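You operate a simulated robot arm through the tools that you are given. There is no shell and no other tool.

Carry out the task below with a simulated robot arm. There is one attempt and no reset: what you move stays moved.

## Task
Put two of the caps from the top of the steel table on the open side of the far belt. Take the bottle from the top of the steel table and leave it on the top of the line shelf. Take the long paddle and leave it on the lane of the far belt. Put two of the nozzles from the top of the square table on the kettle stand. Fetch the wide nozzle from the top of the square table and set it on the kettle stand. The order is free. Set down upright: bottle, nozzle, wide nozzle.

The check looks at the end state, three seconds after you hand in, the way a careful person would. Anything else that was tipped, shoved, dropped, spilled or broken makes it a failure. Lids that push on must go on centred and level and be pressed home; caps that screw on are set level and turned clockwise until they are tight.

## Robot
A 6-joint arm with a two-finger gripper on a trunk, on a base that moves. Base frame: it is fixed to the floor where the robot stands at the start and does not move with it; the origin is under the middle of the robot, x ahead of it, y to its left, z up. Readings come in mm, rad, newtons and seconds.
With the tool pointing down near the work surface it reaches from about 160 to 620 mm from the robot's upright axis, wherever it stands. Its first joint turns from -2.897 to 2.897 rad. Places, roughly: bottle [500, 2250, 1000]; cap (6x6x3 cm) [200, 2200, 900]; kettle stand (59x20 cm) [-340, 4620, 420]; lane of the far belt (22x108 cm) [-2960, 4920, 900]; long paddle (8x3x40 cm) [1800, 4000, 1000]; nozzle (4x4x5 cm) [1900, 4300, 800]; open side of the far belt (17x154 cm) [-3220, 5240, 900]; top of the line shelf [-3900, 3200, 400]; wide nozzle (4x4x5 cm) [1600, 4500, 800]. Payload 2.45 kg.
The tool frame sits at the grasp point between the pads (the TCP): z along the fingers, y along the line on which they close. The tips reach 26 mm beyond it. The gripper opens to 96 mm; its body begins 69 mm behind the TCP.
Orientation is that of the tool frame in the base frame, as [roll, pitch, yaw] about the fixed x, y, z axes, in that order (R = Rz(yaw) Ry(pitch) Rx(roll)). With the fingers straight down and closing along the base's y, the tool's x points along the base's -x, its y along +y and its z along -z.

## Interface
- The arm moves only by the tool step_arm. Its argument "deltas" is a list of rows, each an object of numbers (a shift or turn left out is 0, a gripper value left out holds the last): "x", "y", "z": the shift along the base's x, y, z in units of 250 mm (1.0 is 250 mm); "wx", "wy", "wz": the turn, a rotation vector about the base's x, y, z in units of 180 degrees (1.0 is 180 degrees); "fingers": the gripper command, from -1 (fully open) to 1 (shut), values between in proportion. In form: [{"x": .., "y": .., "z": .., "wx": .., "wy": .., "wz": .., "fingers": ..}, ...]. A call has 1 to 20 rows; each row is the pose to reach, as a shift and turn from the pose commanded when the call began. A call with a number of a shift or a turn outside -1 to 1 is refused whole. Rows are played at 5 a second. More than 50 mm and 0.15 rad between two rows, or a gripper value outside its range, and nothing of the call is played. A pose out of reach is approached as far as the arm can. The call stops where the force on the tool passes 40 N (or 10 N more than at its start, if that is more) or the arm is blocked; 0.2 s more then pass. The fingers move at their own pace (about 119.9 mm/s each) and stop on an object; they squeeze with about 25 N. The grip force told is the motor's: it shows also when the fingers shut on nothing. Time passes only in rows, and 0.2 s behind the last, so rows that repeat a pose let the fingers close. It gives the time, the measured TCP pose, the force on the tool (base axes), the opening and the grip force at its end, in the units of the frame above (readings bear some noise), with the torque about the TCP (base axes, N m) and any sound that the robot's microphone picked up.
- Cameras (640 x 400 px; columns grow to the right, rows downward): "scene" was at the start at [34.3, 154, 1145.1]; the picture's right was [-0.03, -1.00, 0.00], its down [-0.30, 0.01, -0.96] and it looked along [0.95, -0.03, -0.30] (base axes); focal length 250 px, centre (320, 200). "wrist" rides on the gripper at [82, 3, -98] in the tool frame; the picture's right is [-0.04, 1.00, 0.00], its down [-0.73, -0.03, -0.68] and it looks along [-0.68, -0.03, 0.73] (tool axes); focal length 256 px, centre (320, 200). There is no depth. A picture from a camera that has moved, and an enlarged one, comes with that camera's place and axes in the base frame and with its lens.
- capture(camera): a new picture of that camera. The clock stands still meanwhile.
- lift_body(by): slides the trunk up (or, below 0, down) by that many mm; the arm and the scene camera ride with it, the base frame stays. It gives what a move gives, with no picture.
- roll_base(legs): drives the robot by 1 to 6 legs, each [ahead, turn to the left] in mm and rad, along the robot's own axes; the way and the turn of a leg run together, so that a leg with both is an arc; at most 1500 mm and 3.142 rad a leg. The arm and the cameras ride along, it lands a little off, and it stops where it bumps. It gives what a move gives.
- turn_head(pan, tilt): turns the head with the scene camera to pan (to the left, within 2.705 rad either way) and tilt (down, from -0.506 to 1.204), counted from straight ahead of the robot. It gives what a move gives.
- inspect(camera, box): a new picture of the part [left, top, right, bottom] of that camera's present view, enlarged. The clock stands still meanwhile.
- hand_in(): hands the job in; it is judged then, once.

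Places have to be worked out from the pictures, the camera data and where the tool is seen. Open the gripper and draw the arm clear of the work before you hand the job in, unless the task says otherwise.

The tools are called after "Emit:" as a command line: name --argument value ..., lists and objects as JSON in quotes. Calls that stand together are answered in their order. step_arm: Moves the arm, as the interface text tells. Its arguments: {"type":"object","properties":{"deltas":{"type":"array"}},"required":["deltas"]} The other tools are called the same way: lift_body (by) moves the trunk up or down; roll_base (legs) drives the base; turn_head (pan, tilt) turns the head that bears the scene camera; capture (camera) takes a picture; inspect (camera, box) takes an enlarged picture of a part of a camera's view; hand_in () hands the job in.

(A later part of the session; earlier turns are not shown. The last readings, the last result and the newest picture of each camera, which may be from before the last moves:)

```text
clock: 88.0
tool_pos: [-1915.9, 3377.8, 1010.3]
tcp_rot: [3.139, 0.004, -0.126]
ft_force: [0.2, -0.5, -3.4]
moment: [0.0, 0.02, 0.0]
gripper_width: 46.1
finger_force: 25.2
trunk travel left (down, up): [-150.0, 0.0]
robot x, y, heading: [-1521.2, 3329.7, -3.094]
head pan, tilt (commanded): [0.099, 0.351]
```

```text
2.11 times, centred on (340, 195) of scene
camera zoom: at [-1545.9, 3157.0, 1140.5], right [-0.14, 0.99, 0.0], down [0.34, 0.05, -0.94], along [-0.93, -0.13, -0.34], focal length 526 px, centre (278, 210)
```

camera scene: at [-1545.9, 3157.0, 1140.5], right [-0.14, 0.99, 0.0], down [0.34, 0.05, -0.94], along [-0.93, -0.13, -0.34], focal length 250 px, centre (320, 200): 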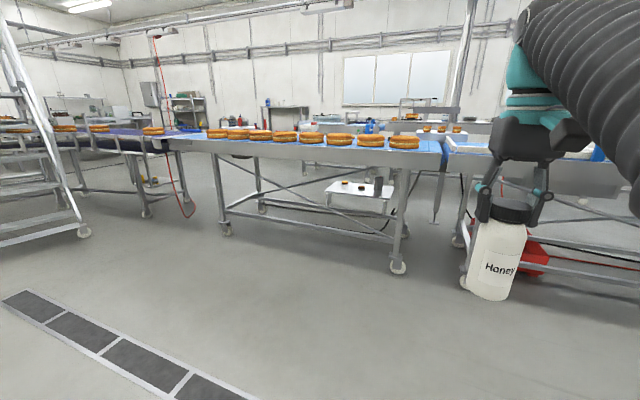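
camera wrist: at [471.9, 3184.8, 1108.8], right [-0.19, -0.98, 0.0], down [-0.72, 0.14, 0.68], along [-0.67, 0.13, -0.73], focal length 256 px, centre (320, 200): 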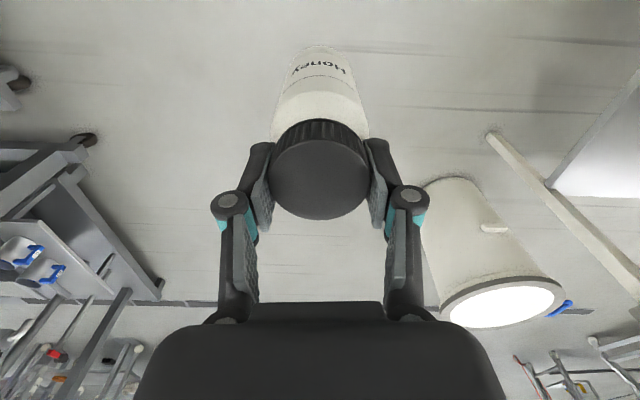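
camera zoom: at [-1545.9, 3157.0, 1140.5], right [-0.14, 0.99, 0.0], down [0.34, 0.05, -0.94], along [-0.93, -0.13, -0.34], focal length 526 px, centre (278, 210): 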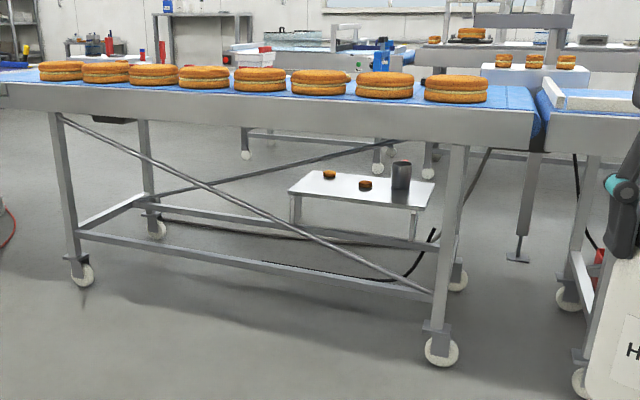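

The shelf (z≈400) lies beneath/behind the first belt's far side, with a second aisle behind. I look to both sides for a way round and for the far belt.

Emit:
turn_head --pan -0.75 --tilt 0.2

Emit:
capture --camera "scene"

Emit:
turn_head --pan 0.8 --tilt 0.2

Emit:
capture --camera "scene"

Emit:
capture --camera "wrist"

```text
clock: 89.2
tool_pos: [-1914.9, 3376.3, 1010.5]
tcp_rot: [3.141, 0.004, -0.128]
ft_force: [-0.7, -0.2, -2.4]
moment: [-0.01, 0.03, -0.04]
gripper_width: 46.3
finger_force: 24.8
trunk travel left (down, up): [-150.0, 0.0]
robot x, y, heading: [-1523.5, 3323.6, -3.097]
head pan, tilt (commanded): [-0.75, 0.201]
```

```text
taken
camera scene: at [-1524.7, 3230.6, 1154.5], right [0.65, 0.76, 0.0], down [0.15, -0.13, -0.98], along [-0.75, 0.64, -0.2], focal length 250 px, centre (320, 200)
```

scene: 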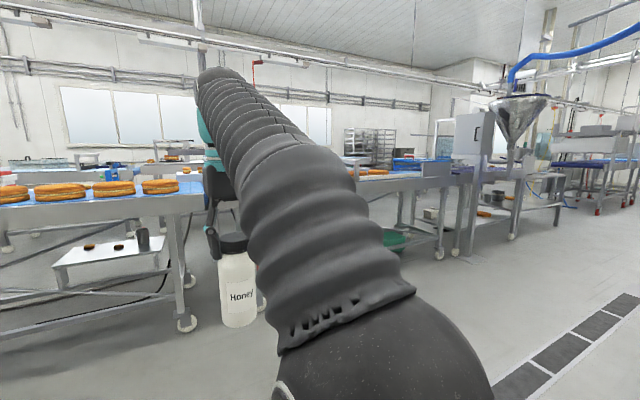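

```text
clock: 90.8
tool_pos: [-1915.4, 3376.4, 1010.7]
tcp_rot: [3.141, 0.003, -0.129]
ft_force: [-0.4, 0.5, -2.5]
moment: [0.0, 0.0, -0.01]
gripper_width: 46.2
finger_force: 25.5
trunk travel left (down, up): [-150.0, 0.0]
robot x, y, heading: [-1524.9, 3324.1, -3.097]
head pan, tilt (commanded): [0.799, 0.201]
```

```text
taken
camera scene: at [-1515.7, 3100.7, 1154.5], right [-0.75, 0.67, 0.0], down [0.13, 0.15, -0.98], along [-0.65, -0.73, -0.2], focal length 250 px, centre (320, 200)
```

scene: 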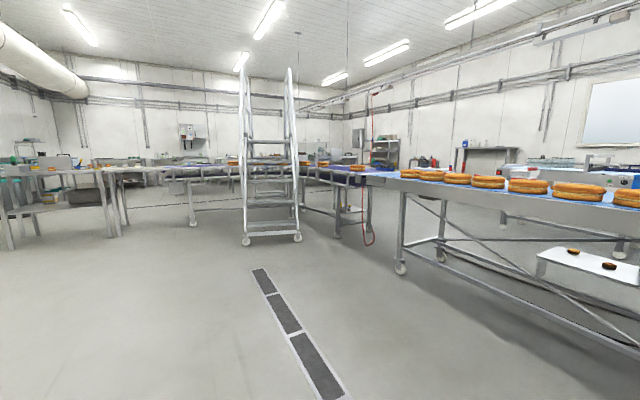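

```text
taken
camera wrist: at [-1835.5, 3363.5, 1108.8], right [-0.17, -0.99, 0.0], down [-0.72, 0.12, 0.68], along [-0.67, 0.11, -0.73], focal length 256 px, centre (320, 200)
```

wrist: 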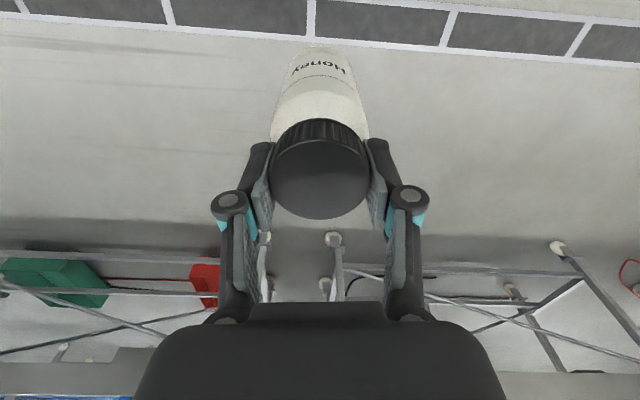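

The line is closed to the left; beyond the far belt (ending near (-2670,5920)) and the funnel machine (to y≈7250) there seems to be a gap to the aisle behind. I turn to +y, drive along the corridor and look.

Emit:
roll_base --legs '[[0, -1.6], [1500, 0]]'

Emit:
turn_head --pan 0.4 --tilt 0.25

Emit:
capture --camera "scene"

Emit:
turn_head --pan 1.5 --tilt 0.3

Emit:
capture --camera "scene"

```text
clock: 102.1
tool_pos: [-1431.5, 5205.6, 1010.2]
tcp_rot: [3.14, 0.004, -1.764]
ft_force: [-0.5, 0.4, -3.2]
moment: [-0.01, 0.03, -0.04]
gripper_width: 46.2
finger_force: 25.2
trunk travel left (down, up): [-150.0, 0.0]
robot x, y, heading: [-1508.2, 4813.7, 1.549]
head pan, tilt (commanded): [0.799, 0.201]
```

```text
clock: 103.0
tool_pos: [-1432.4, 5204.8, 1010.8]
tcp_rot: [3.14, 0.004, -1.765]
ft_force: [-0.1, 0.3, -2.7]
moment: [0.05, -0.04, -0.01]
gripper_width: 46.2
finger_force: 25.7
trunk travel left (down, up): [-150.0, 0.0]
robot x, y, heading: [-1509.1, 4816.3, 1.55]
head pan, tilt (commanded): [0.4, 0.25]
```

```text
taken
camera scene: at [-1700.5, 4844.8, 1149.9], right [0.93, 0.37, 0.0], down [0.09, -0.23, -0.97], along [-0.36, 0.9, -0.25], focal length 250 px, centre (320, 200)
```

scene: 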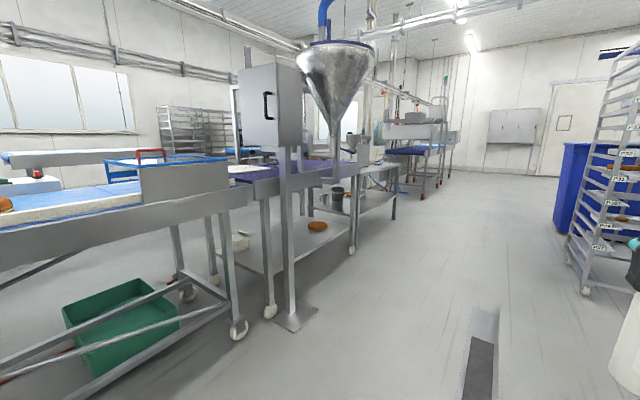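

```text
clock: 104.3
tool_pos: [-1431.6, 5206.4, 1009.7]
tcp_rot: [3.138, 0.003, -1.765]
ft_force: [0.3, 0.5, -2.9]
moment: [-0.03, 0.01, 0.03]
gripper_width: 46.1
finger_force: 25.1
trunk travel left (down, up): [-150.0, 0.0]
robot x, y, heading: [-1505.4, 4819.5, 1.55]
head pan, tilt (commanded): [1.499, 0.3]
```

```text
taken
camera scene: at [-1758.8, 4766.8, 1145.2], right [0.09, 1.0, 0.0], down [0.29, -0.03, -0.96], along [-0.95, 0.09, -0.3], focal length 250 px, centre (320, 200)
```

scene: 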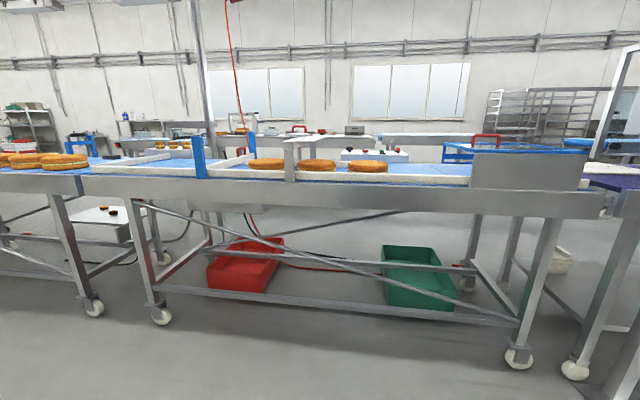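

Zoom on the far belt to understand the lane and open side.

Emit:
inspect --camera "scene" --box '[80, 110, 400, 210]'

Emit:
inspect --camera "scene" --box '[320, 110, 640, 210]'

```text
2.00 times, centred on (240, 160) of scene
camera zoom: at [-1758.8, 4766.8, 1145.2], right [0.09, 1.0, 0.0], down [0.29, -0.03, -0.96], along [-0.95, 0.09, -0.3], focal length 500 px, centre (480, 280)
```

zoom: 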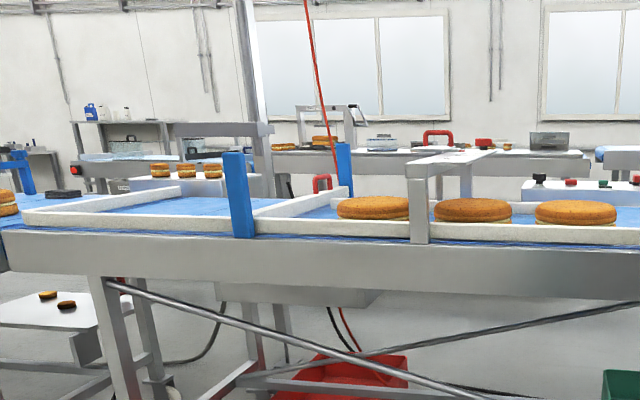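

```text
2.00 times, centred on (480, 160) of scene
camera zoom: at [-1758.8, 4766.8, 1145.2], right [0.09, 1.0, 0.0], down [0.29, -0.03, -0.96], along [-0.95, 0.09, -0.3], focal length 500 px, centre (0, 280)
```

zoom: 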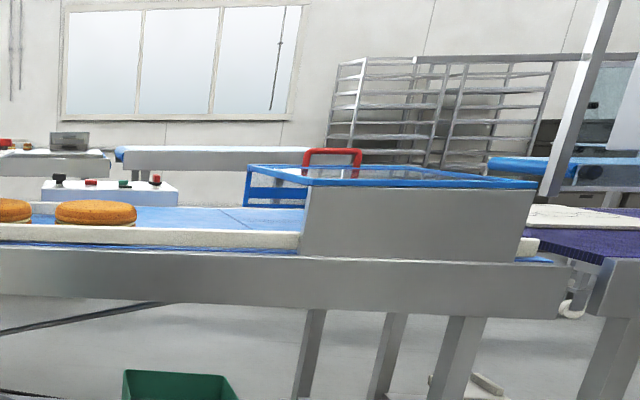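

I check the robot's own footprint by tilting the head down, to know how close I can stand to the belt.

Emit:
turn_head --pan 0.6 --tilt 1.2

Emit:
capture --camera "scene"

Emit:
turn_head --pan 2.0 --tilt 1.2

Emit:
capture --camera "scene"

```text
clock: 105.5
tool_pos: [-1431.2, 5205.2, 1010.1]
tcp_rot: [3.139, 0.005, -1.764]
ft_force: [0.9, 0.3, -3.4]
moment: [0.01, -0.01, 0.02]
gripper_width: 46.3
finger_force: 24.5
trunk travel left (down, up): [-150.0, 0.0]
robot x, y, heading: [-1507.0, 4814.8, 1.548]
head pan, tilt (commanded): [0.6, 1.201]
```

```text
taken
camera scene: at [-1696.6, 4804.9, 1073.1], right [0.84, 0.55, 0.0], down [0.51, -0.78, -0.36], along [-0.2, 0.3, -0.93], focal length 250 px, centre (320, 200)
```

scene: 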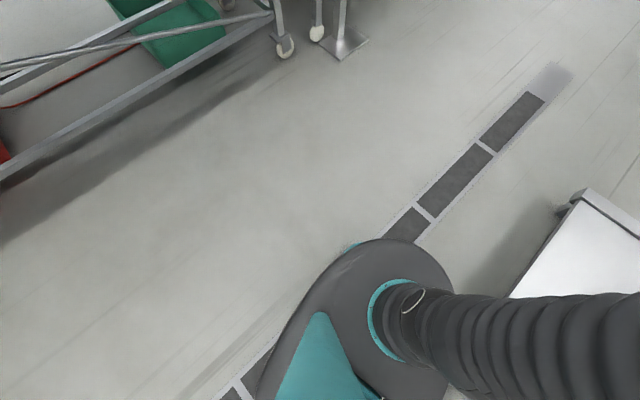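

```text
clock: 107.1
tool_pos: [-1431.9, 5205.2, 1010.5]
tcp_rot: [3.139, 0.004, -1.766]
ft_force: [0.0, -0.3, -2.4]
moment: [0.0, 0.02, 0.0]
gripper_width: 46.2
finger_force: 24.5
trunk travel left (down, up): [-150.0, 0.0]
robot x, y, heading: [-1507.8, 4811.7, 1.55]
head pan, tilt (commanded): [2.0, 1.201]
```

```text
taken
camera scene: at [-1717.2, 4735.9, 1073.1], right [-0.4, 0.92, 0.0], down [0.86, 0.37, -0.36], along [-0.33, -0.14, -0.93], focal length 250 px, centre (320, 200)
```

scene: 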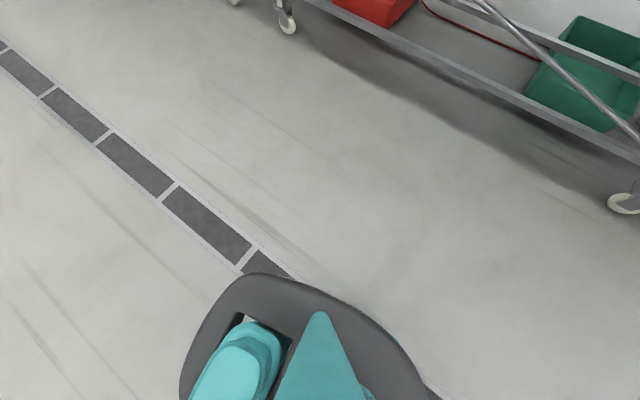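

Emit:
turn_head --pan -0.6 --tilt 0.5

Emit:
capture --camera "scene"

Emit:
capture --camera "wrist"

```text
clock: 109.4
tool_pos: [-1432.0, 5205.6, 1009.9]
tcp_rot: [3.14, 0.003, -1.764]
ft_force: [-0.3, 0.8, -3.8]
moment: [0.03, -0.01, 0.03]
gripper_width: 46.3
finger_force: 25.2
trunk travel left (down, up): [-150.0, 0.0]
robot x, y, heading: [-1506.6, 4813.9, 1.547]
head pan, tilt (commanded): [-0.6, 0.499]
```

```text
taken
camera scene: at [-1612.9, 4832.1, 1126.8], right [0.81, -0.58, 0.0], down [-0.28, -0.39, -0.88], along [0.51, 0.71, -0.48], focal length 250 px, centre (320, 200)
```

scene: 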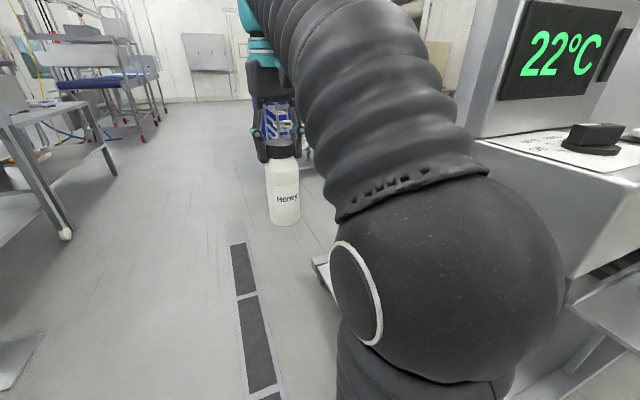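

```text
taken
camera wrist: at [-1451.3, 5125.8, 1108.8], right [-0.97, 0.23, 0.0], down [0.17, 0.71, 0.68], along [0.16, 0.66, -0.73], focal length 256 px, centre (320, 200)
```

wrist: 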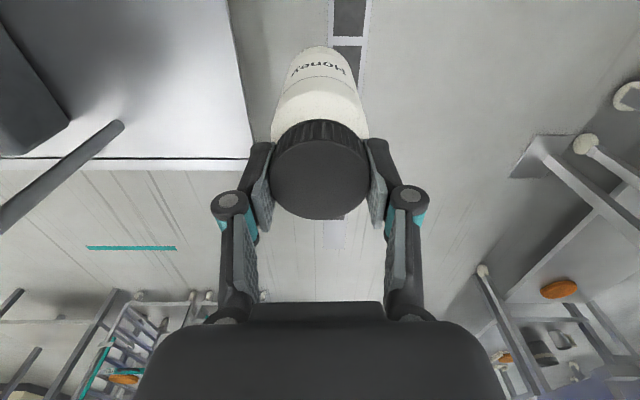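

A low platform of the 22°C station is to my right (x≳-1050) and the funnel machine legs are at x≈-2290; the corridor at x≈-1600 is clear. I drive along it to the gap beyond y≈8400.

Emit:
roll_base --legs '[[0, 0.06], [1500, 0], [1500, 0]]'

Emit:
turn_head --pan 0.6 --tilt 0.3

Emit:
capture --camera "scene"

Emit:
turn_head --pan 1.6 --tilt 0.3

Emit:
capture --camera "scene"

```text
clock: 124.3
tool_pos: [-1591.9, 8204.7, 1010.3]
tcp_rot: [3.138, 0.004, -1.695]
ft_force: [0.7, -1.1, -3.0]
moment: [0.0, 0.01, 0.0]
gripper_width: 46.1
finger_force: 24.5
trunk travel left (down, up): [-150.0, 0.0]
robot x, y, heading: [-1637.3, 7812.5, 1.615]
head pan, tilt (commanded): [-0.6, 0.499]
```

```text
clock: 125.7
tool_pos: [-1590.9, 8205.4, 1010.6]
tcp_rot: [3.139, 0.003, -1.695]
ft_force: [0.0, 0.3, -3.1]
moment: [0.0, -0.03, 0.0]
gripper_width: 46.2
finger_force: 24.9
trunk travel left (down, up): [-150.0, 0.0]
robot x, y, heading: [-1634.8, 7810.9, 1.618]
head pan, tilt (commanded): [0.6, 0.3]
```

```text
taken
camera scene: at [-1849.8, 7817.5, 1145.2], right [0.8, 0.6, 0.0], down [0.18, -0.24, -0.96], along [-0.58, 0.76, -0.3], focal length 250 px, centre (320, 200)
```

scene: 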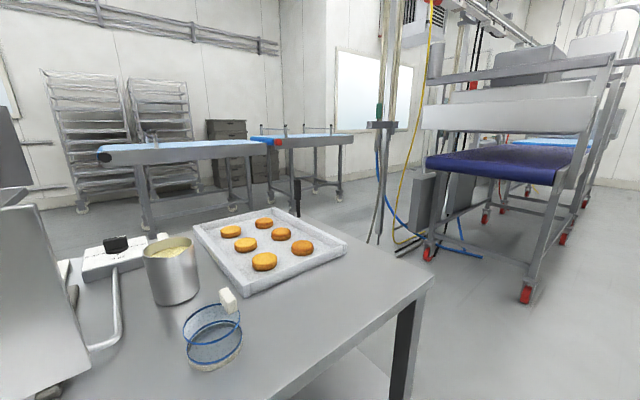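

```text
clock: 126.9
tool_pos: [-1590.1, 8205.6, 1011.3]
tcp_rot: [3.14, 0.004, -1.695]
ft_force: [0.2, -1.0, -2.4]
moment: [0.0, 0.02, -0.03]
gripper_width: 46.0
finger_force: 25.0
trunk travel left (down, up): [-150.0, 0.0]
robot x, y, heading: [-1641.4, 7812.3, 1.615]
head pan, tilt (commanded): [1.6, 0.3]
```

```text
taken
camera scene: at [-1886.5, 7735.8, 1145.2], right [-0.08, 1.0, 0.0], down [0.29, 0.02, -0.96], along [-0.95, -0.07, -0.3], focal length 250 px, centre (320, 200)
```

scene: 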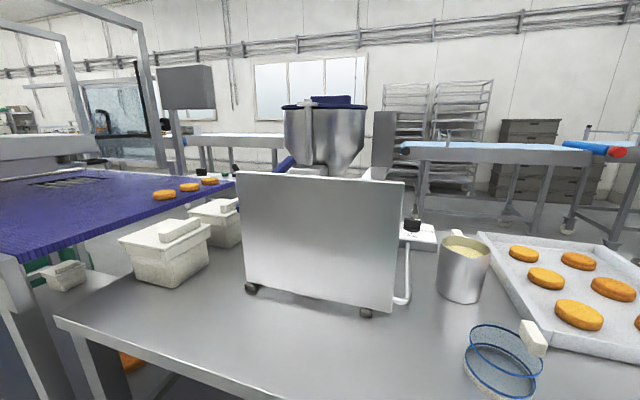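

The gap between the table end (y≈8380) and the red-wheeled machine (y≈9850) is about 1.5 m. I drive up to it, turn left and look into the aisle.

Emit:
roll_base --legs '[[1200, 0], [0, 1.43]]'

Emit:
turn_head --pan 0.3 --tilt 0.35

Emit:
capture --camera "scene"

Emit:
capture --camera "wrist"

```text
clock: 136.4
tool_pos: [-2070.8, 9117.5, 1011.1]
tcp_rot: [3.14, 0.003, -0.31]
ft_force: [-0.7, 0.2, -3.0]
moment: [0.0, 0.0, 0.0]
gripper_width: 46.2
finger_force: 24.8
trunk travel left (down, up): [-150.0, 0.0]
robot x, y, heading: [-1691.5, 8997.7, 3.002]
head pan, tilt (commanded): [1.6, 0.3]
```

```text
clock: 137.9
tool_pos: [-2068.8, 9118.4, 1010.5]
tcp_rot: [3.14, 0.002, -0.31]
ft_force: [-0.1, -1.0, -3.2]
moment: [-0.02, 0.01, 0.0]
gripper_width: 46.2
finger_force: 24.6
trunk travel left (down, up): [-150.0, 0.0]
robot x, y, heading: [-1694.6, 8997.1, 3.004]
head pan, tilt (commanded): [0.3, 0.351]
```

```text
taken
camera scene: at [-1744.6, 8816.3, 1140.5], right [-0.16, 0.99, 0.0], down [0.34, 0.06, -0.94], along [-0.93, -0.15, -0.34], focal length 250 px, centre (320, 200)
```

scene: 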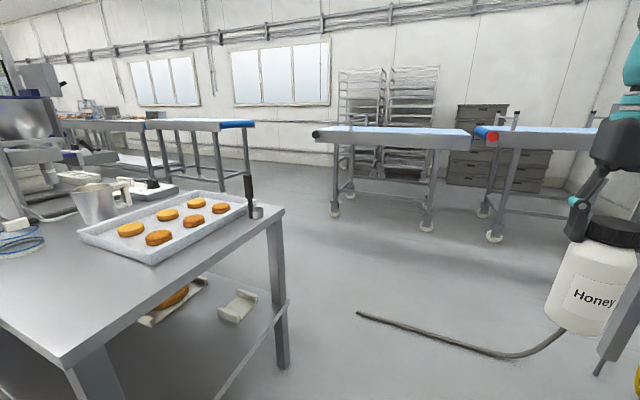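

```text
taken
camera wrist: at [-1993.5, 9090.2, 1108.8], right [-0.34, -0.94, 0.0], down [-0.69, 0.25, 0.68], along [-0.64, 0.23, -0.73], focal length 256 px, centre (320, 200)
```

wrist: 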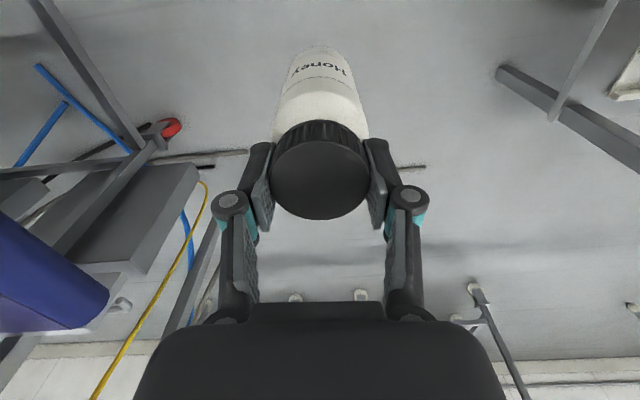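

There is a hose lying on the floor beyond the gap. I zoom to locate its end precisely before choosing a path.

Emit:
inspect --camera "scene" --box '[230, 190, 600, 400]'

Emit:
turn_head --pan 0.0 --tilt 0.7

Emit:
capture --camera "scene"

Emit:
turn_head --pan 1.0 --tilt 0.7

Emit:
capture --camera "scene"

```text
1.73 times, centred on (415, 295) of scene
camera zoom: at [-1744.6, 8816.3, 1140.5], right [-0.16, 0.99, 0.0], down [0.34, 0.06, -0.94], along [-0.93, -0.15, -0.34], focal length 432 px, centre (156, 36)
```

zoom: 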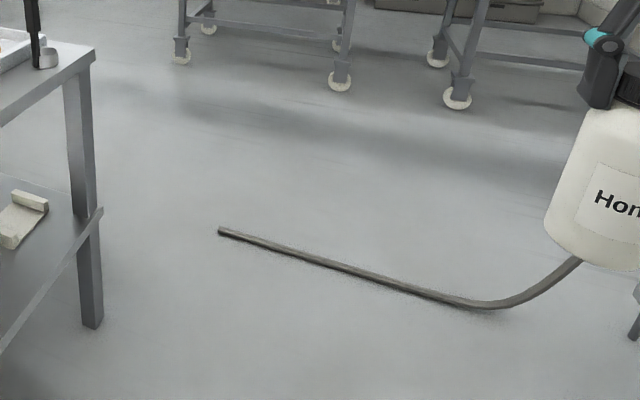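

```text
clock: 138.7
tool_pos: [-2069.4, 9118.4, 1010.0]
tcp_rot: [3.139, 0.004, -0.31]
ft_force: [0.0, 0.1, -3.6]
moment: [0.0, 0.01, 0.02]
gripper_width: 46.3
finger_force: 25.5
trunk travel left (down, up): [-150.0, 0.0]
robot x, y, heading: [-1693.0, 8995.3, 3.001]
head pan, tilt (commanded): [0.0, 0.7]
```

```text
taken
camera scene: at [-1736.9, 8843.1, 1109.1], right [0.14, 0.99, 0.0], down [0.64, -0.09, -0.77], along [-0.76, 0.1, -0.64], focal length 250 px, centre (320, 200)
```

scene: 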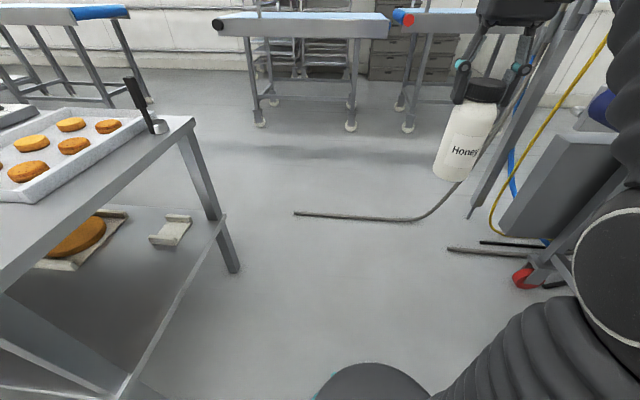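

```text
clock: 140.0
tool_pos: [-2070.1, 9117.5, 1011.0]
tcp_rot: [3.139, 0.002, -0.311]
ft_force: [-0.4, 0.5, -3.4]
moment: [0.03, 0.0, -0.05]
gripper_width: 46.2
finger_force: 25.0
trunk travel left (down, up): [-150.0, 0.0]
robot x, y, heading: [-1691.4, 8998.2, 3.002]
head pan, tilt (commanded): [1.0, 0.7]
```

```text
taken
camera scene: at [-1708.0, 8767.0, 1109.1], right [-0.76, 0.65, 0.0], down [0.42, 0.49, -0.76], along [-0.5, -0.58, -0.64], focal length 250 px, centre (320, 200)
```

scene: 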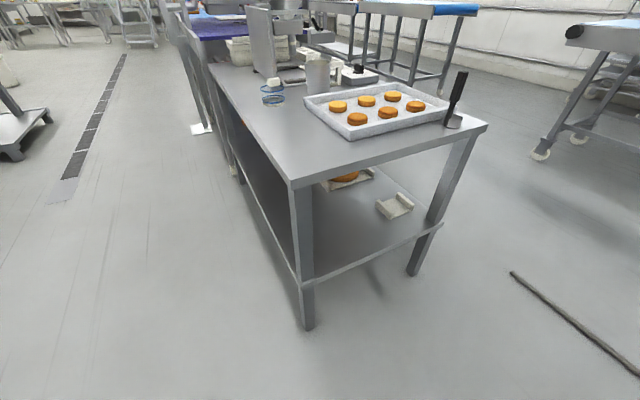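

Hose end is at ≈(-2940,8845), the table's far leg at ≈(-2553,8512): a ~510 mm gap, slightly wider than the base (~480). I position on the gap's centre line, then look again before passing.

Emit:
roll_base --legs '[[0, 0.02], [700, 0], [0, 0.98]]'

Emit:
turn_head --pan 0.3 --tilt 0.8

Emit:
capture --camera "scene"

Emit:
turn_head --pan -0.3 --tilt 0.8

Emit:
capture --camera "scene"

```text
clock: 146.6
tool_pos: [-2690.9, 8837.4, 1012.2]
tcp_rot: [3.141, 0.004, 0.665]
ft_force: [0.4, -1.2, -3.1]
moment: [-0.01, 0.0, 0.02]
gripper_width: 46.3
finger_force: 25.5
trunk travel left (down, up): [-150.0, 0.0]
robot x, y, heading: [-2379.7, 9081.7, -2.301]
head pan, tilt (commanded): [1.0, 0.7]
```

```text
clock: 147.7
tool_pos: [-2689.7, 8836.0, 1010.7]
tcp_rot: [3.139, 0.003, 0.666]
ft_force: [0.2, 0.5, -4.0]
moment: [0.02, -0.01, 0.02]
gripper_width: 46.0
finger_force: 25.6
trunk travel left (down, up): [-150.0, 0.0]
robot x, y, heading: [-2375.7, 9081.8, -2.301]
head pan, tilt (commanded): [0.3, 0.799]
```

```text
taken
camera scene: at [-2253.4, 8947.5, 1100.8], right [-0.91, 0.42, 0.0], down [0.3, 0.65, -0.7], along [-0.29, -0.63, -0.72], focal length 250 px, centre (320, 200)
```

scene: 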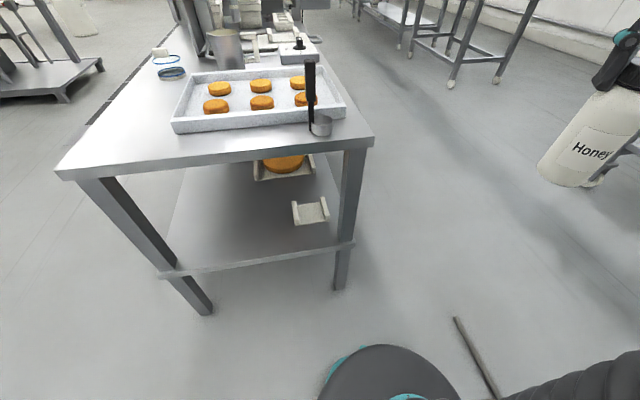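

```text
clock: 148.7
tool_pos: [-2689.0, 8836.3, 1011.6]
tcp_rot: [3.139, 0.002, 0.666]
ft_force: [0.5, 0.1, -3.1]
moment: [-0.02, 0.03, 0.02]
gripper_width: 46.3
finger_force: 24.9
trunk travel left (down, up): [-150.0, 0.0]
robot x, y, heading: [-2375.5, 9084.5, -2.302]
head pan, tilt (commanded): [-0.3, 0.799]
```

```text
taken
camera scene: at [-2288.9, 8979.3, 1100.8], right [-0.52, 0.86, 0.0], down [0.61, 0.37, -0.7], along [-0.6, -0.36, -0.72], focal length 250 px, centre (320, 200)
```

scene: 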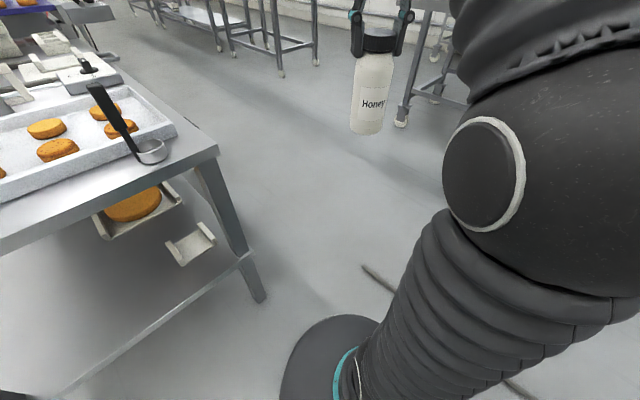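

The gap is only slightly wider than the base, so I shift ~47 mm toward the hose side to be centred before passing straight through.

Emit:
roll_base --legs '[[0, -0.165], [240, 0], [0, 0.2]]'

Emit:
turn_head --pan 0.5 --tilt 1.1

Emit:
capture --camera "scene"

Emit:
turn_head --pan -0.4 --tilt 1.1

Emit:
capture --camera "scene"

```text
clock: 151.9
tool_pos: [-2870.4, 8673.9, 1012.2]
tcp_rot: [3.141, 0.002, 0.703]
ft_force: [1.0, -1.1, -2.8]
moment: [-0.04, 0.01, 0.01]
gripper_width: 45.9
finger_force: 24.6
trunk travel left (down, up): [-150.0, 0.0]
robot x, y, heading: [-2568.7, 8931.4, -2.268]
head pan, tilt (commanded): [-0.3, 0.799]
```

```text
clock: 153.0
tool_pos: [-2870.3, 8673.8, 1010.7]
tcp_rot: [3.142, 0.003, 0.704]
ft_force: [0.5, -0.3, -2.6]
moment: [-0.03, 0.02, 0.0]
gripper_width: 46.5
finger_force: 24.9
trunk travel left (down, up): [-150.0, 0.0]
robot x, y, heading: [-2565.0, 8931.1, -2.266]
head pan, tilt (commanded): [0.499, 1.1]
```

```text
taken
camera scene: at [-2418.9, 8813.3, 1079.1], right [-0.98, 0.2, 0.0], down [0.17, 0.87, -0.45], along [-0.09, -0.45, -0.89], focal length 250 px, centre (320, 200)
```

scene: 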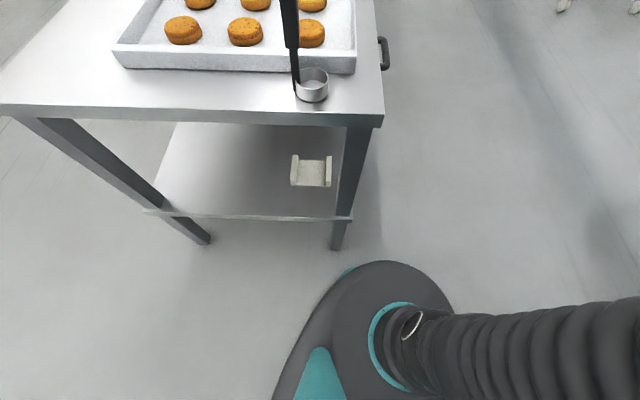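

```text
clock: 154.2
tool_pos: [-2870.4, 8674.1, 1011.9]
tcp_rot: [3.139, 0.004, 0.703]
ft_force: [-0.9, 0.5, -3.0]
moment: [0.01, 0.02, -0.04]
gripper_width: 46.2
finger_force: 25.2
trunk travel left (down, up): [-150.0, 0.0]
robot x, y, heading: [-2566.0, 8933.0, -2.266]
head pan, tilt (commanded): [-0.4, 1.1]
```

```text
taken
camera scene: at [-2462.6, 8846.2, 1079.1], right [-0.46, 0.89, 0.0], down [0.79, 0.41, -0.45], along [-0.4, -0.21, -0.89], focal length 250 px, centre (320, 200)
```

scene: 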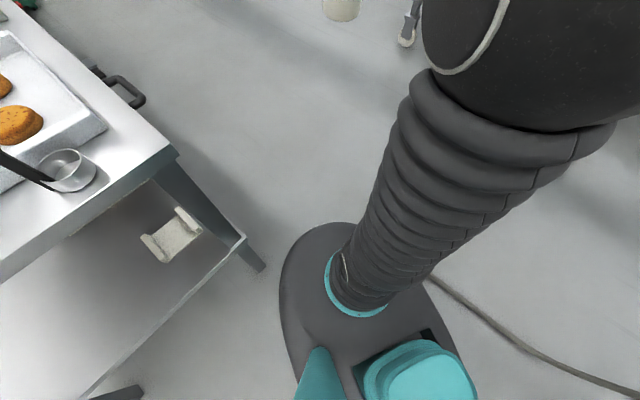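

The hose tip is ~220 mm right and the table leg face ~257 mm left of my axis line. I correct slightly left and creep forward.

Emit:
roll_base --legs '[[0, 0.03], [200, 0]]'

Emit:
turn_head --pan 0.9 --tilt 1.2

Emit:
capture --camera "scene"

Emit:
turn_head --pan -0.8 --tilt 1.2

Emit:
capture --camera "scene"

```text
clock: 156.2
tool_pos: [-2990.7, 8505.1, 1011.7]
tcp_rot: [-3.14, 0.003, 0.728]
ft_force: [0.6, -0.1, -2.9]
moment: [0.0, 0.0, -0.01]
gripper_width: 46.2
finger_force: 24.6
trunk travel left (down, up): [-150.0, 0.0]
robot x, y, heading: [-2694.3, 8767.9, -2.237]
head pan, tilt (commanded): [-0.4, 1.1]
```

```text
clock: 157.7
tool_pos: [-2990.2, 8506.3, 1010.1]
tcp_rot: [-3.141, 0.004, 0.728]
ft_force: [0.2, -0.2, -3.0]
moment: [-0.03, 0.0, 0.03]
gripper_width: 46.2
finger_force: 25.0
trunk travel left (down, up): [-150.0, 0.0]
robot x, y, heading: [-2695.2, 8766.7, -2.243]
head pan, tilt (commanded): [0.901, 1.201]
```

```text
taken
camera scene: at [-2519.7, 8663.3, 1073.1], right [-0.97, -0.23, 0.0], down [-0.21, 0.91, -0.36], along [0.08, -0.35, -0.93], focal length 250 px, centre (320, 200)
```

scene: 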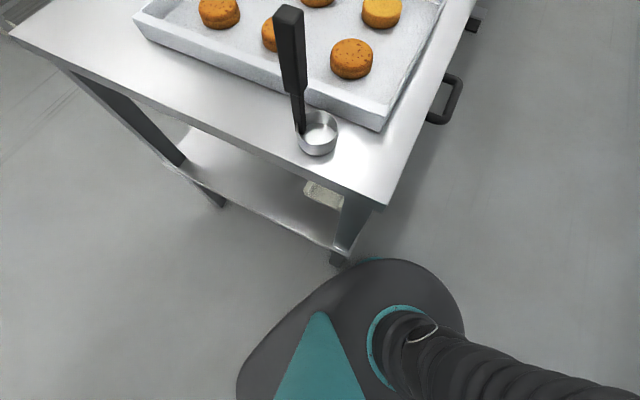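

```text
clock: 159.4
tool_pos: [-2991.3, 8505.7, 1009.7]
tcp_rot: [3.141, 0.003, 0.727]
ft_force: [-0.5, -0.2, -2.6]
moment: [-0.02, 0.02, 0.01]
gripper_width: 46.1
finger_force: 24.9
trunk travel left (down, up): [-150.0, 0.0]
robot x, y, heading: [-2695.8, 8768.9, -2.24]
head pan, tilt (commanded): [-0.799, 1.201]
```

```text
taken
camera scene: at [-2588.0, 8712.0, 1073.1], right [-0.1, 0.99, 0.0], down [0.93, 0.1, -0.36], along [-0.36, -0.04, -0.93], focal length 250 px, centre (320, 200)
```

scene: 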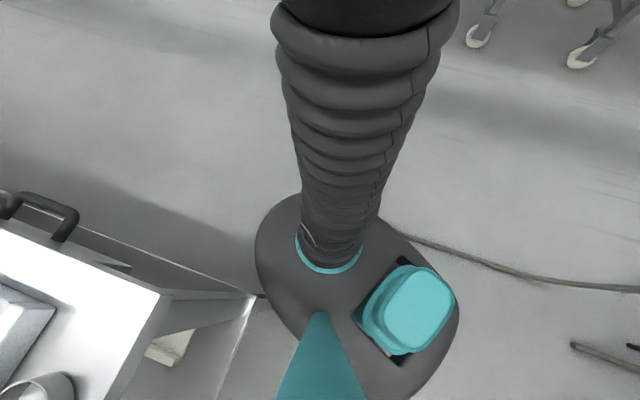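

No bump so far; the robot is in the middle of the gap. Continue straight through.

Emit:
roll_base --legs '[[500, 0]]'

Emit:
turn_head --pan -2.0 --tilt 0.9

Emit:
capture --camera "scene"

Emit:
turn_head --pan 0.5 --tilt 0.35

Emit:
capture --camera "scene"

```text
clock: 162.4
tool_pos: [-3303.0, 8105.9, 1011.4]
tcp_rot: [3.14, 0.005, 0.733]
ft_force: [-0.4, 1.0, -3.3]
moment: [-0.01, 0.03, -0.02]
gripper_width: 46.1
finger_force: 25.8
trunk travel left (down, up): [-150.0, 0.0]
robot x, y, heading: [-3004.0, 8370.0, -2.233]
head pan, tilt (commanded): [-0.799, 1.201]
```

```text
clock: 163.8
tool_pos: [-3302.7, 8105.8, 1011.2]
tcp_rot: [-3.141, 0.005, 0.733]
ft_force: [-0.1, 0.5, -3.4]
moment: [0.02, 0.0, 0.0]
gripper_width: 45.9
finger_force: 24.9
trunk travel left (down, up): [-150.0, 0.0]
robot x, y, heading: [-3007.7, 8371.7, -2.232]
head pan, tilt (commanded): [-2.0, 0.901]
```

```text
taken
camera scene: at [-2880.2, 8387.6, 1092.9], right [0.89, 0.46, 0.0], down [0.36, -0.7, -0.62], along [-0.29, 0.55, -0.78], focal length 250 px, centre (320, 200)
```

scene: 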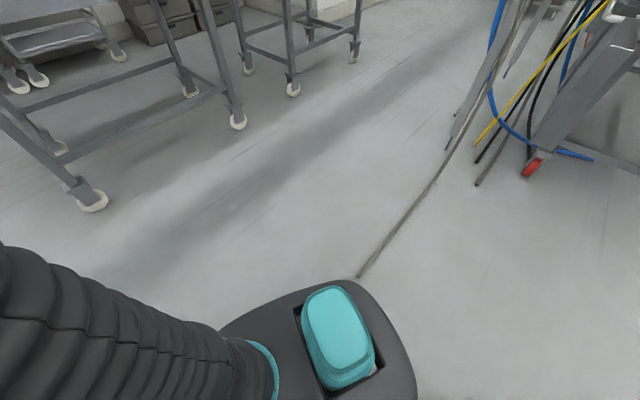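

```text
clock: 166.0
tool_pos: [-3303.6, 8105.3, 1010.3]
tcp_rot: [3.141, 0.004, 0.733]
ft_force: [0.4, 0.0, -4.0]
moment: [0.01, 0.02, -0.02]
gripper_width: 46.2
finger_force: 25.2
trunk travel left (down, up): [-150.0, 0.0]
robot x, y, heading: [-3007.0, 8369.7, -2.234]
head pan, tilt (commanded): [0.499, 0.351]
```

```text
taken
camera scene: at [-2860.8, 8228.7, 1140.4], right [-0.99, 0.16, 0.0], down [0.06, 0.34, -0.94], along [-0.15, -0.93, -0.34], focal length 250 px, centre (320, 200)
```

scene: 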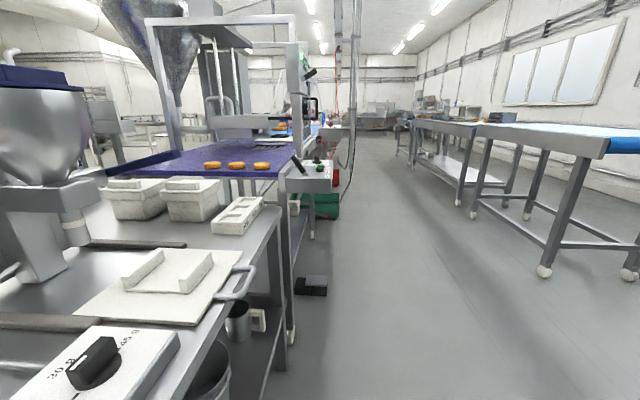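

Through the gap, the hose untouched. The aisle runs between the line (x≈-3000) and a second line (x≈-4800). I drive down its middle.

Emit:
roll_base --legs '[[0, 0.11], [1500, 0], [0, 0.28]]'

Emit:
turn_head --pan 0.3 --tilt 0.35

Emit:
capture --camera "scene"

```text
clock: 174.9
tool_pos: [-3963.8, 6732.2, 1011.0]
tcp_rot: [-3.141, 0.005, 1.128]
ft_force: [0.0, 0.3, -3.9]
moment: [-0.02, 0.03, 0.02]
gripper_width: 46.5
finger_force: 25.6
trunk travel left (down, up): [-150.0, 0.0]
robot x, y, heading: [-3793.7, 7091.9, -1.839]
head pan, tilt (commanded): [0.499, 0.351]
```

```text
clock: 175.7
tool_pos: [-3963.3, 6732.5, 1011.0]
tcp_rot: [3.141, 0.004, 1.129]
ft_force: [0.1, -0.5, -2.7]
moment: [-0.03, -0.01, 0.02]
gripper_width: 46.1
finger_force: 24.7
trunk travel left (down, up): [-150.0, 0.0]
robot x, y, heading: [-3789.0, 7089.2, -1.837]
head pan, tilt (commanded): [0.3, 0.351]
```

```text
taken
camera scene: at [-3621.3, 7013.2, 1140.5], right [-1.0, -0.03, 0.0], down [-0.01, 0.34, -0.94], along [0.03, -0.94, -0.34], focal length 250 px, centre (320, 200)
```

scene: 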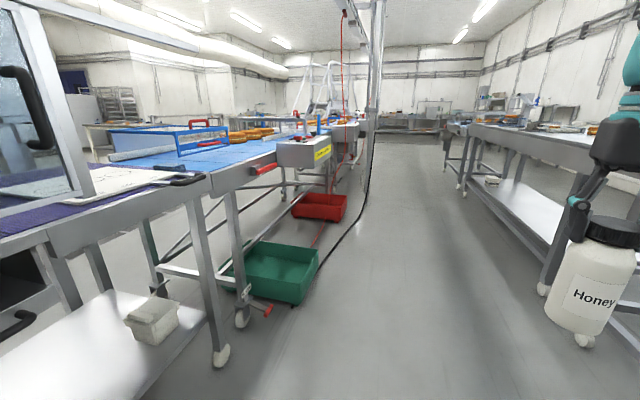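

The aisle is clear; a pole stands at ≈(-4150,4020). I drive to about (-4700,4500), keeping clear of pole and floor cable.

Emit:
roll_base --legs '[[0, -0.07], [1400, 0], [1300, 0]]'

Emit:
turn_head --pan 0.4 --tilt 0.4

Emit:
capture --camera "scene"

Emit:
turn_head --pan 1.5 --tilt 0.4

Emit:
capture --camera "scene"

```text
clock: 189.3
tool_pos: [-4784.7, 4137.8, 1011.6]
tcp_rot: [3.142, 0.002, 1.107]
ft_force: [-0.6, -0.3, -3.3]
moment: [-0.02, 0.0, -0.02]
gripper_width: 46.1
finger_force: 24.9
trunk travel left (down, up): [-150.0, 0.0]
robot x, y, heading: [-4609.6, 4491.4, -1.86]
head pan, tilt (commanded): [0.3, 0.351]
```

```text
clock: 190.0
tool_pos: [-4785.6, 4137.3, 1010.5]
tcp_rot: [-3.141, 0.004, 1.109]
ft_force: [-1.0, 0.4, -3.2]
moment: [-0.04, -0.01, 0.0]
gripper_width: 46.3
finger_force: 25.5
trunk travel left (down, up): [-150.0, 0.0]
robot x, y, heading: [-4609.1, 4490.6, -1.859]
head pan, tilt (commanded): [0.4, 0.4]
```

```text
taken
camera scene: at [-4428.0, 4413.2, 1135.9], right [-0.99, -0.11, 0.0], down [-0.04, 0.39, -0.92], along [0.1, -0.92, -0.39], focal length 250 px, centre (320, 200)
```

scene: 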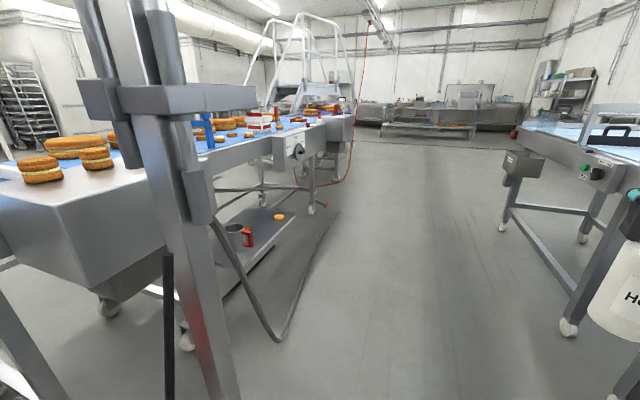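

```text
clock: 191.3
tool_pos: [-4784.4, 4138.0, 1009.9]
tcp_rot: [-3.141, 0.002, 1.107]
ft_force: [-1.1, 0.7, -4.0]
moment: [-0.04, -0.01, 0.02]
gripper_width: 46.2
finger_force: 24.8
trunk travel left (down, up): [-150.0, 0.0]
robot x, y, heading: [-4608.1, 4493.8, -1.86]
head pan, tilt (commanded): [1.499, 0.4]
```

```text
taken
camera scene: at [-4351.6, 4472.4, 1135.9], right [-0.35, -0.94, 0.0], down [-0.36, 0.14, -0.92], along [0.86, -0.33, -0.39], focal length 250 px, centre (320, 200)
```

scene: 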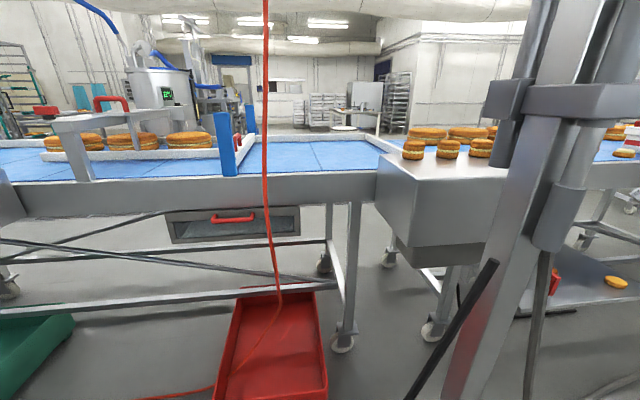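

From the aisle I see the shelf under the belt side with a mug and a cake; a floor hose runs along x≈-4180 in front of it. I move to about (-4720,3300) and face the shelf.

Emit:
roll_base --legs '[[0, 0.196], [1180, 0], [0, 1.43]]'

Emit:
turn_head --pan 0.0 --tilt 0.6

Emit:
capture --camera "scene"

Emit:
capture --camera "wrist"

```text
clock: 201.6
tool_pos: [-4358.0, 3140.2, 1009.8]
tcp_rot: [-3.141, 0.003, 2.719]
ft_force: [0.2, 0.1, -4.4]
moment: [-0.01, -0.01, -0.02]
gripper_width: 46.3
finger_force: 25.2
trunk travel left (down, up): [-150.0, 0.0]
robot x, y, heading: [-4721.3, 3304.0, -0.25]
head pan, tilt (commanded): [1.499, 0.4]
```

```text
clock: 203.2
tool_pos: [-4357.4, 3139.8, 1010.6]
tcp_rot: [-3.142, 0.002, 2.72]
ft_force: [-0.2, 0.8, -3.9]
moment: [0.01, 0.0, 0.0]
gripper_width: 46.3
finger_force: 25.1
trunk travel left (down, up): [-150.0, 0.0]
robot x, y, heading: [-4718.9, 3303.2, -0.247]
head pan, tilt (commanded): [0.0, 0.6]
```

```text
taken
camera scene: at [-4652.7, 3448.1, 1117.7], right [-0.25, -0.97, 0.0], down [-0.55, 0.14, -0.83], along [0.8, -0.2, -0.56], focal length 250 px, centre (320, 200)
```

scene: 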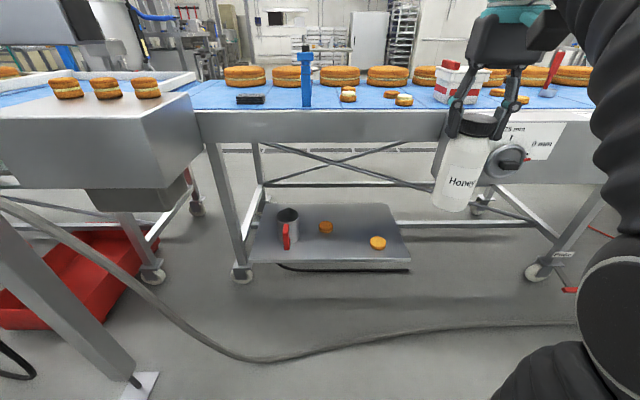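

```text
taken
camera wrist: at [-4432.0, 3177.0, 1108.7], right [0.45, 0.9, 0.0], down [0.66, -0.33, 0.68], along [0.61, -0.3, -0.73], focal length 256 px, centre (320, 200)
```

wrist: 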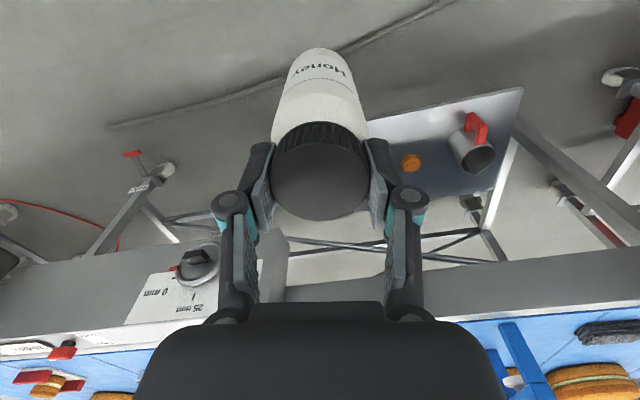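

The shelf's outer edge runs (-3963,3555)→(-4116,2963), the belt edge overhangs its inner part; a free spot for the bottle is about (-3980,3229). I drive 240 mm ahead (stopping short of the floor hose) and lower the trunk.

Emit:
roll_base --legs '[[240, 0]]'

Emit:
turn_head --pan -0.1 --tilt 0.8

Emit:
capture --camera "scene"

Emit:
capture --camera "wrist"

```text
clock: 205.1
tool_pos: [-4117.0, 3079.0, 1010.4]
tcp_rot: [3.142, 0.003, 2.719]
ft_force: [-0.2, -0.5, -3.1]
moment: [-0.04, -0.01, 0.03]
gripper_width: 46.1
finger_force: 24.9
trunk travel left (down, up): [-150.0, 0.0]
robot x, y, heading: [-4481.9, 3243.2, -0.259]
head pan, tilt (commanded): [0.0, 0.6]
```

```text
clock: 205.8
tool_pos: [-4117.8, 3078.8, 1010.0]
tcp_rot: [-3.141, 0.004, 2.719]
ft_force: [-0.2, 0.0, -3.7]
moment: [0.03, -0.02, -0.01]
gripper_width: 46.3
finger_force: 25.4
trunk travel left (down, up): [-150.0, 0.0]
robot x, y, heading: [-4480.2, 3243.9, -0.249]
head pan, tilt (commanded): [-0.099, 0.799]
```

```text
taken
camera scene: at [-4422.7, 3381.0, 1100.9], right [-0.34, -0.94, 0.0], down [-0.67, 0.25, -0.7], along [0.66, -0.24, -0.72], focal length 250 px, centre (320, 200)
```

scene: 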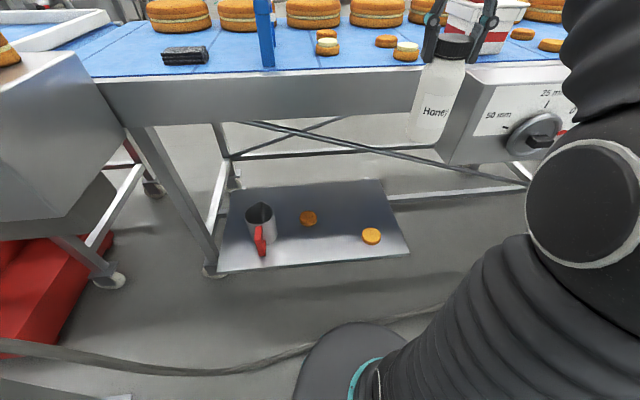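

```text
taken
camera wrist: at [-4192.8, 3115.3, 1108.7], right [0.45, 0.89, 0.0], down [0.65, -0.33, 0.68], along [0.61, -0.3, -0.73], focal length 256 px, centre (320, 200)
```

wrist: 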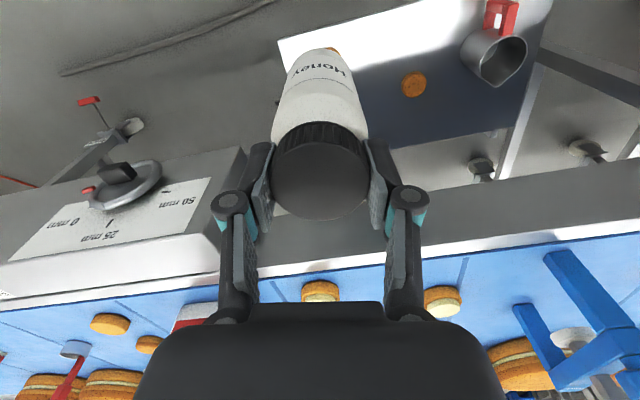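

Shelf geometry confirmed. I lower the trunk by 150 mm, then move the bottle laterally over the spot.

Emit:
lift_body --by -150

Emit:
step_arm --deltas '[{"x": 0.09, "y": 0.1, "wz": 0.009}, {"x": 0.18, "y": 0.2, "wz": 0.018}, {"x": 0.27, "y": 0.3, "wz": 0.027}, {"x": 0.36, "y": 0.4, "wz": 0.036}, {"x": 0.45, "y": 0.5, "wz": 0.045}, {"x": 0.54, "y": 0.604, "wz": 0.054}, {"x": 0.54, "y": 0.604, "wz": 0.054}]'

Emit:
capture --camera "scene"

Emit:
capture --camera "wrist"

```text
clock: 207.5
tool_pos: [-4118.5, 3078.1, 859.5]
tcp_rot: [-3.141, 0.005, 2.717]
ft_force: [0.1, -1.2, -2.7]
moment: [-0.01, 0.0, -0.02]
gripper_width: 46.2
finger_force: 24.0
trunk travel left (down, up): [0.0, 150.0]
robot x, y, heading: [-4478.2, 3244.7, -0.255]
head pan, tilt (commanded): [-0.099, 0.799]
```

```text
clock: 209.1
tool_pos: [-3988.0, 3227.0, 849.4]
tcp_rot: [3.139, 0.007, 2.887]
ft_force: [0.8, 0.6, -2.6]
moment: [-0.04, -0.02, -0.02]
gripper_width: 46.1
finger_force: 24.6
out of reach, approached as far as the arm can: row 4, 5, 6, 7
trunk travel left (down, up): [0.0, 150.0]
robot x, y, heading: [-4477.9, 3243.6, -0.252]
head pan, tilt (commanded): [-0.099, 0.799]
```

```text
taken
camera scene: at [-4422.7, 3381.1, 950.8], right [-0.34, -0.94, 0.0], down [-0.67, 0.25, -0.7], along [0.65, -0.24, -0.72], focal length 250 px, centre (320, 200)
```

scene: 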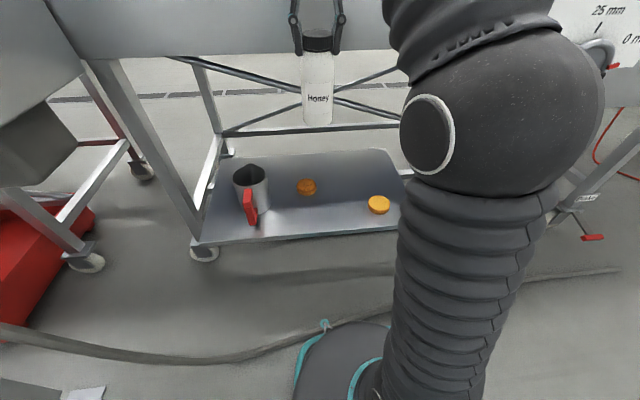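

```text
taken
camera wrist: at [-4066.7, 3251.5, 947.5], right [0.29, 0.96, 0.0], down [0.7, -0.21, 0.68], along [0.65, -0.2, -0.73], focal length 256 px, centre (320, 200)
```

wrist: 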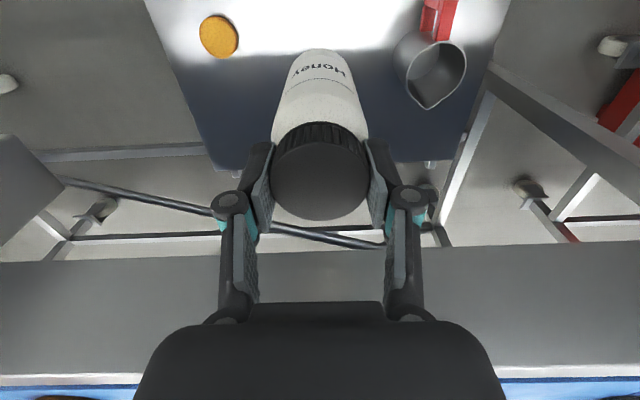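

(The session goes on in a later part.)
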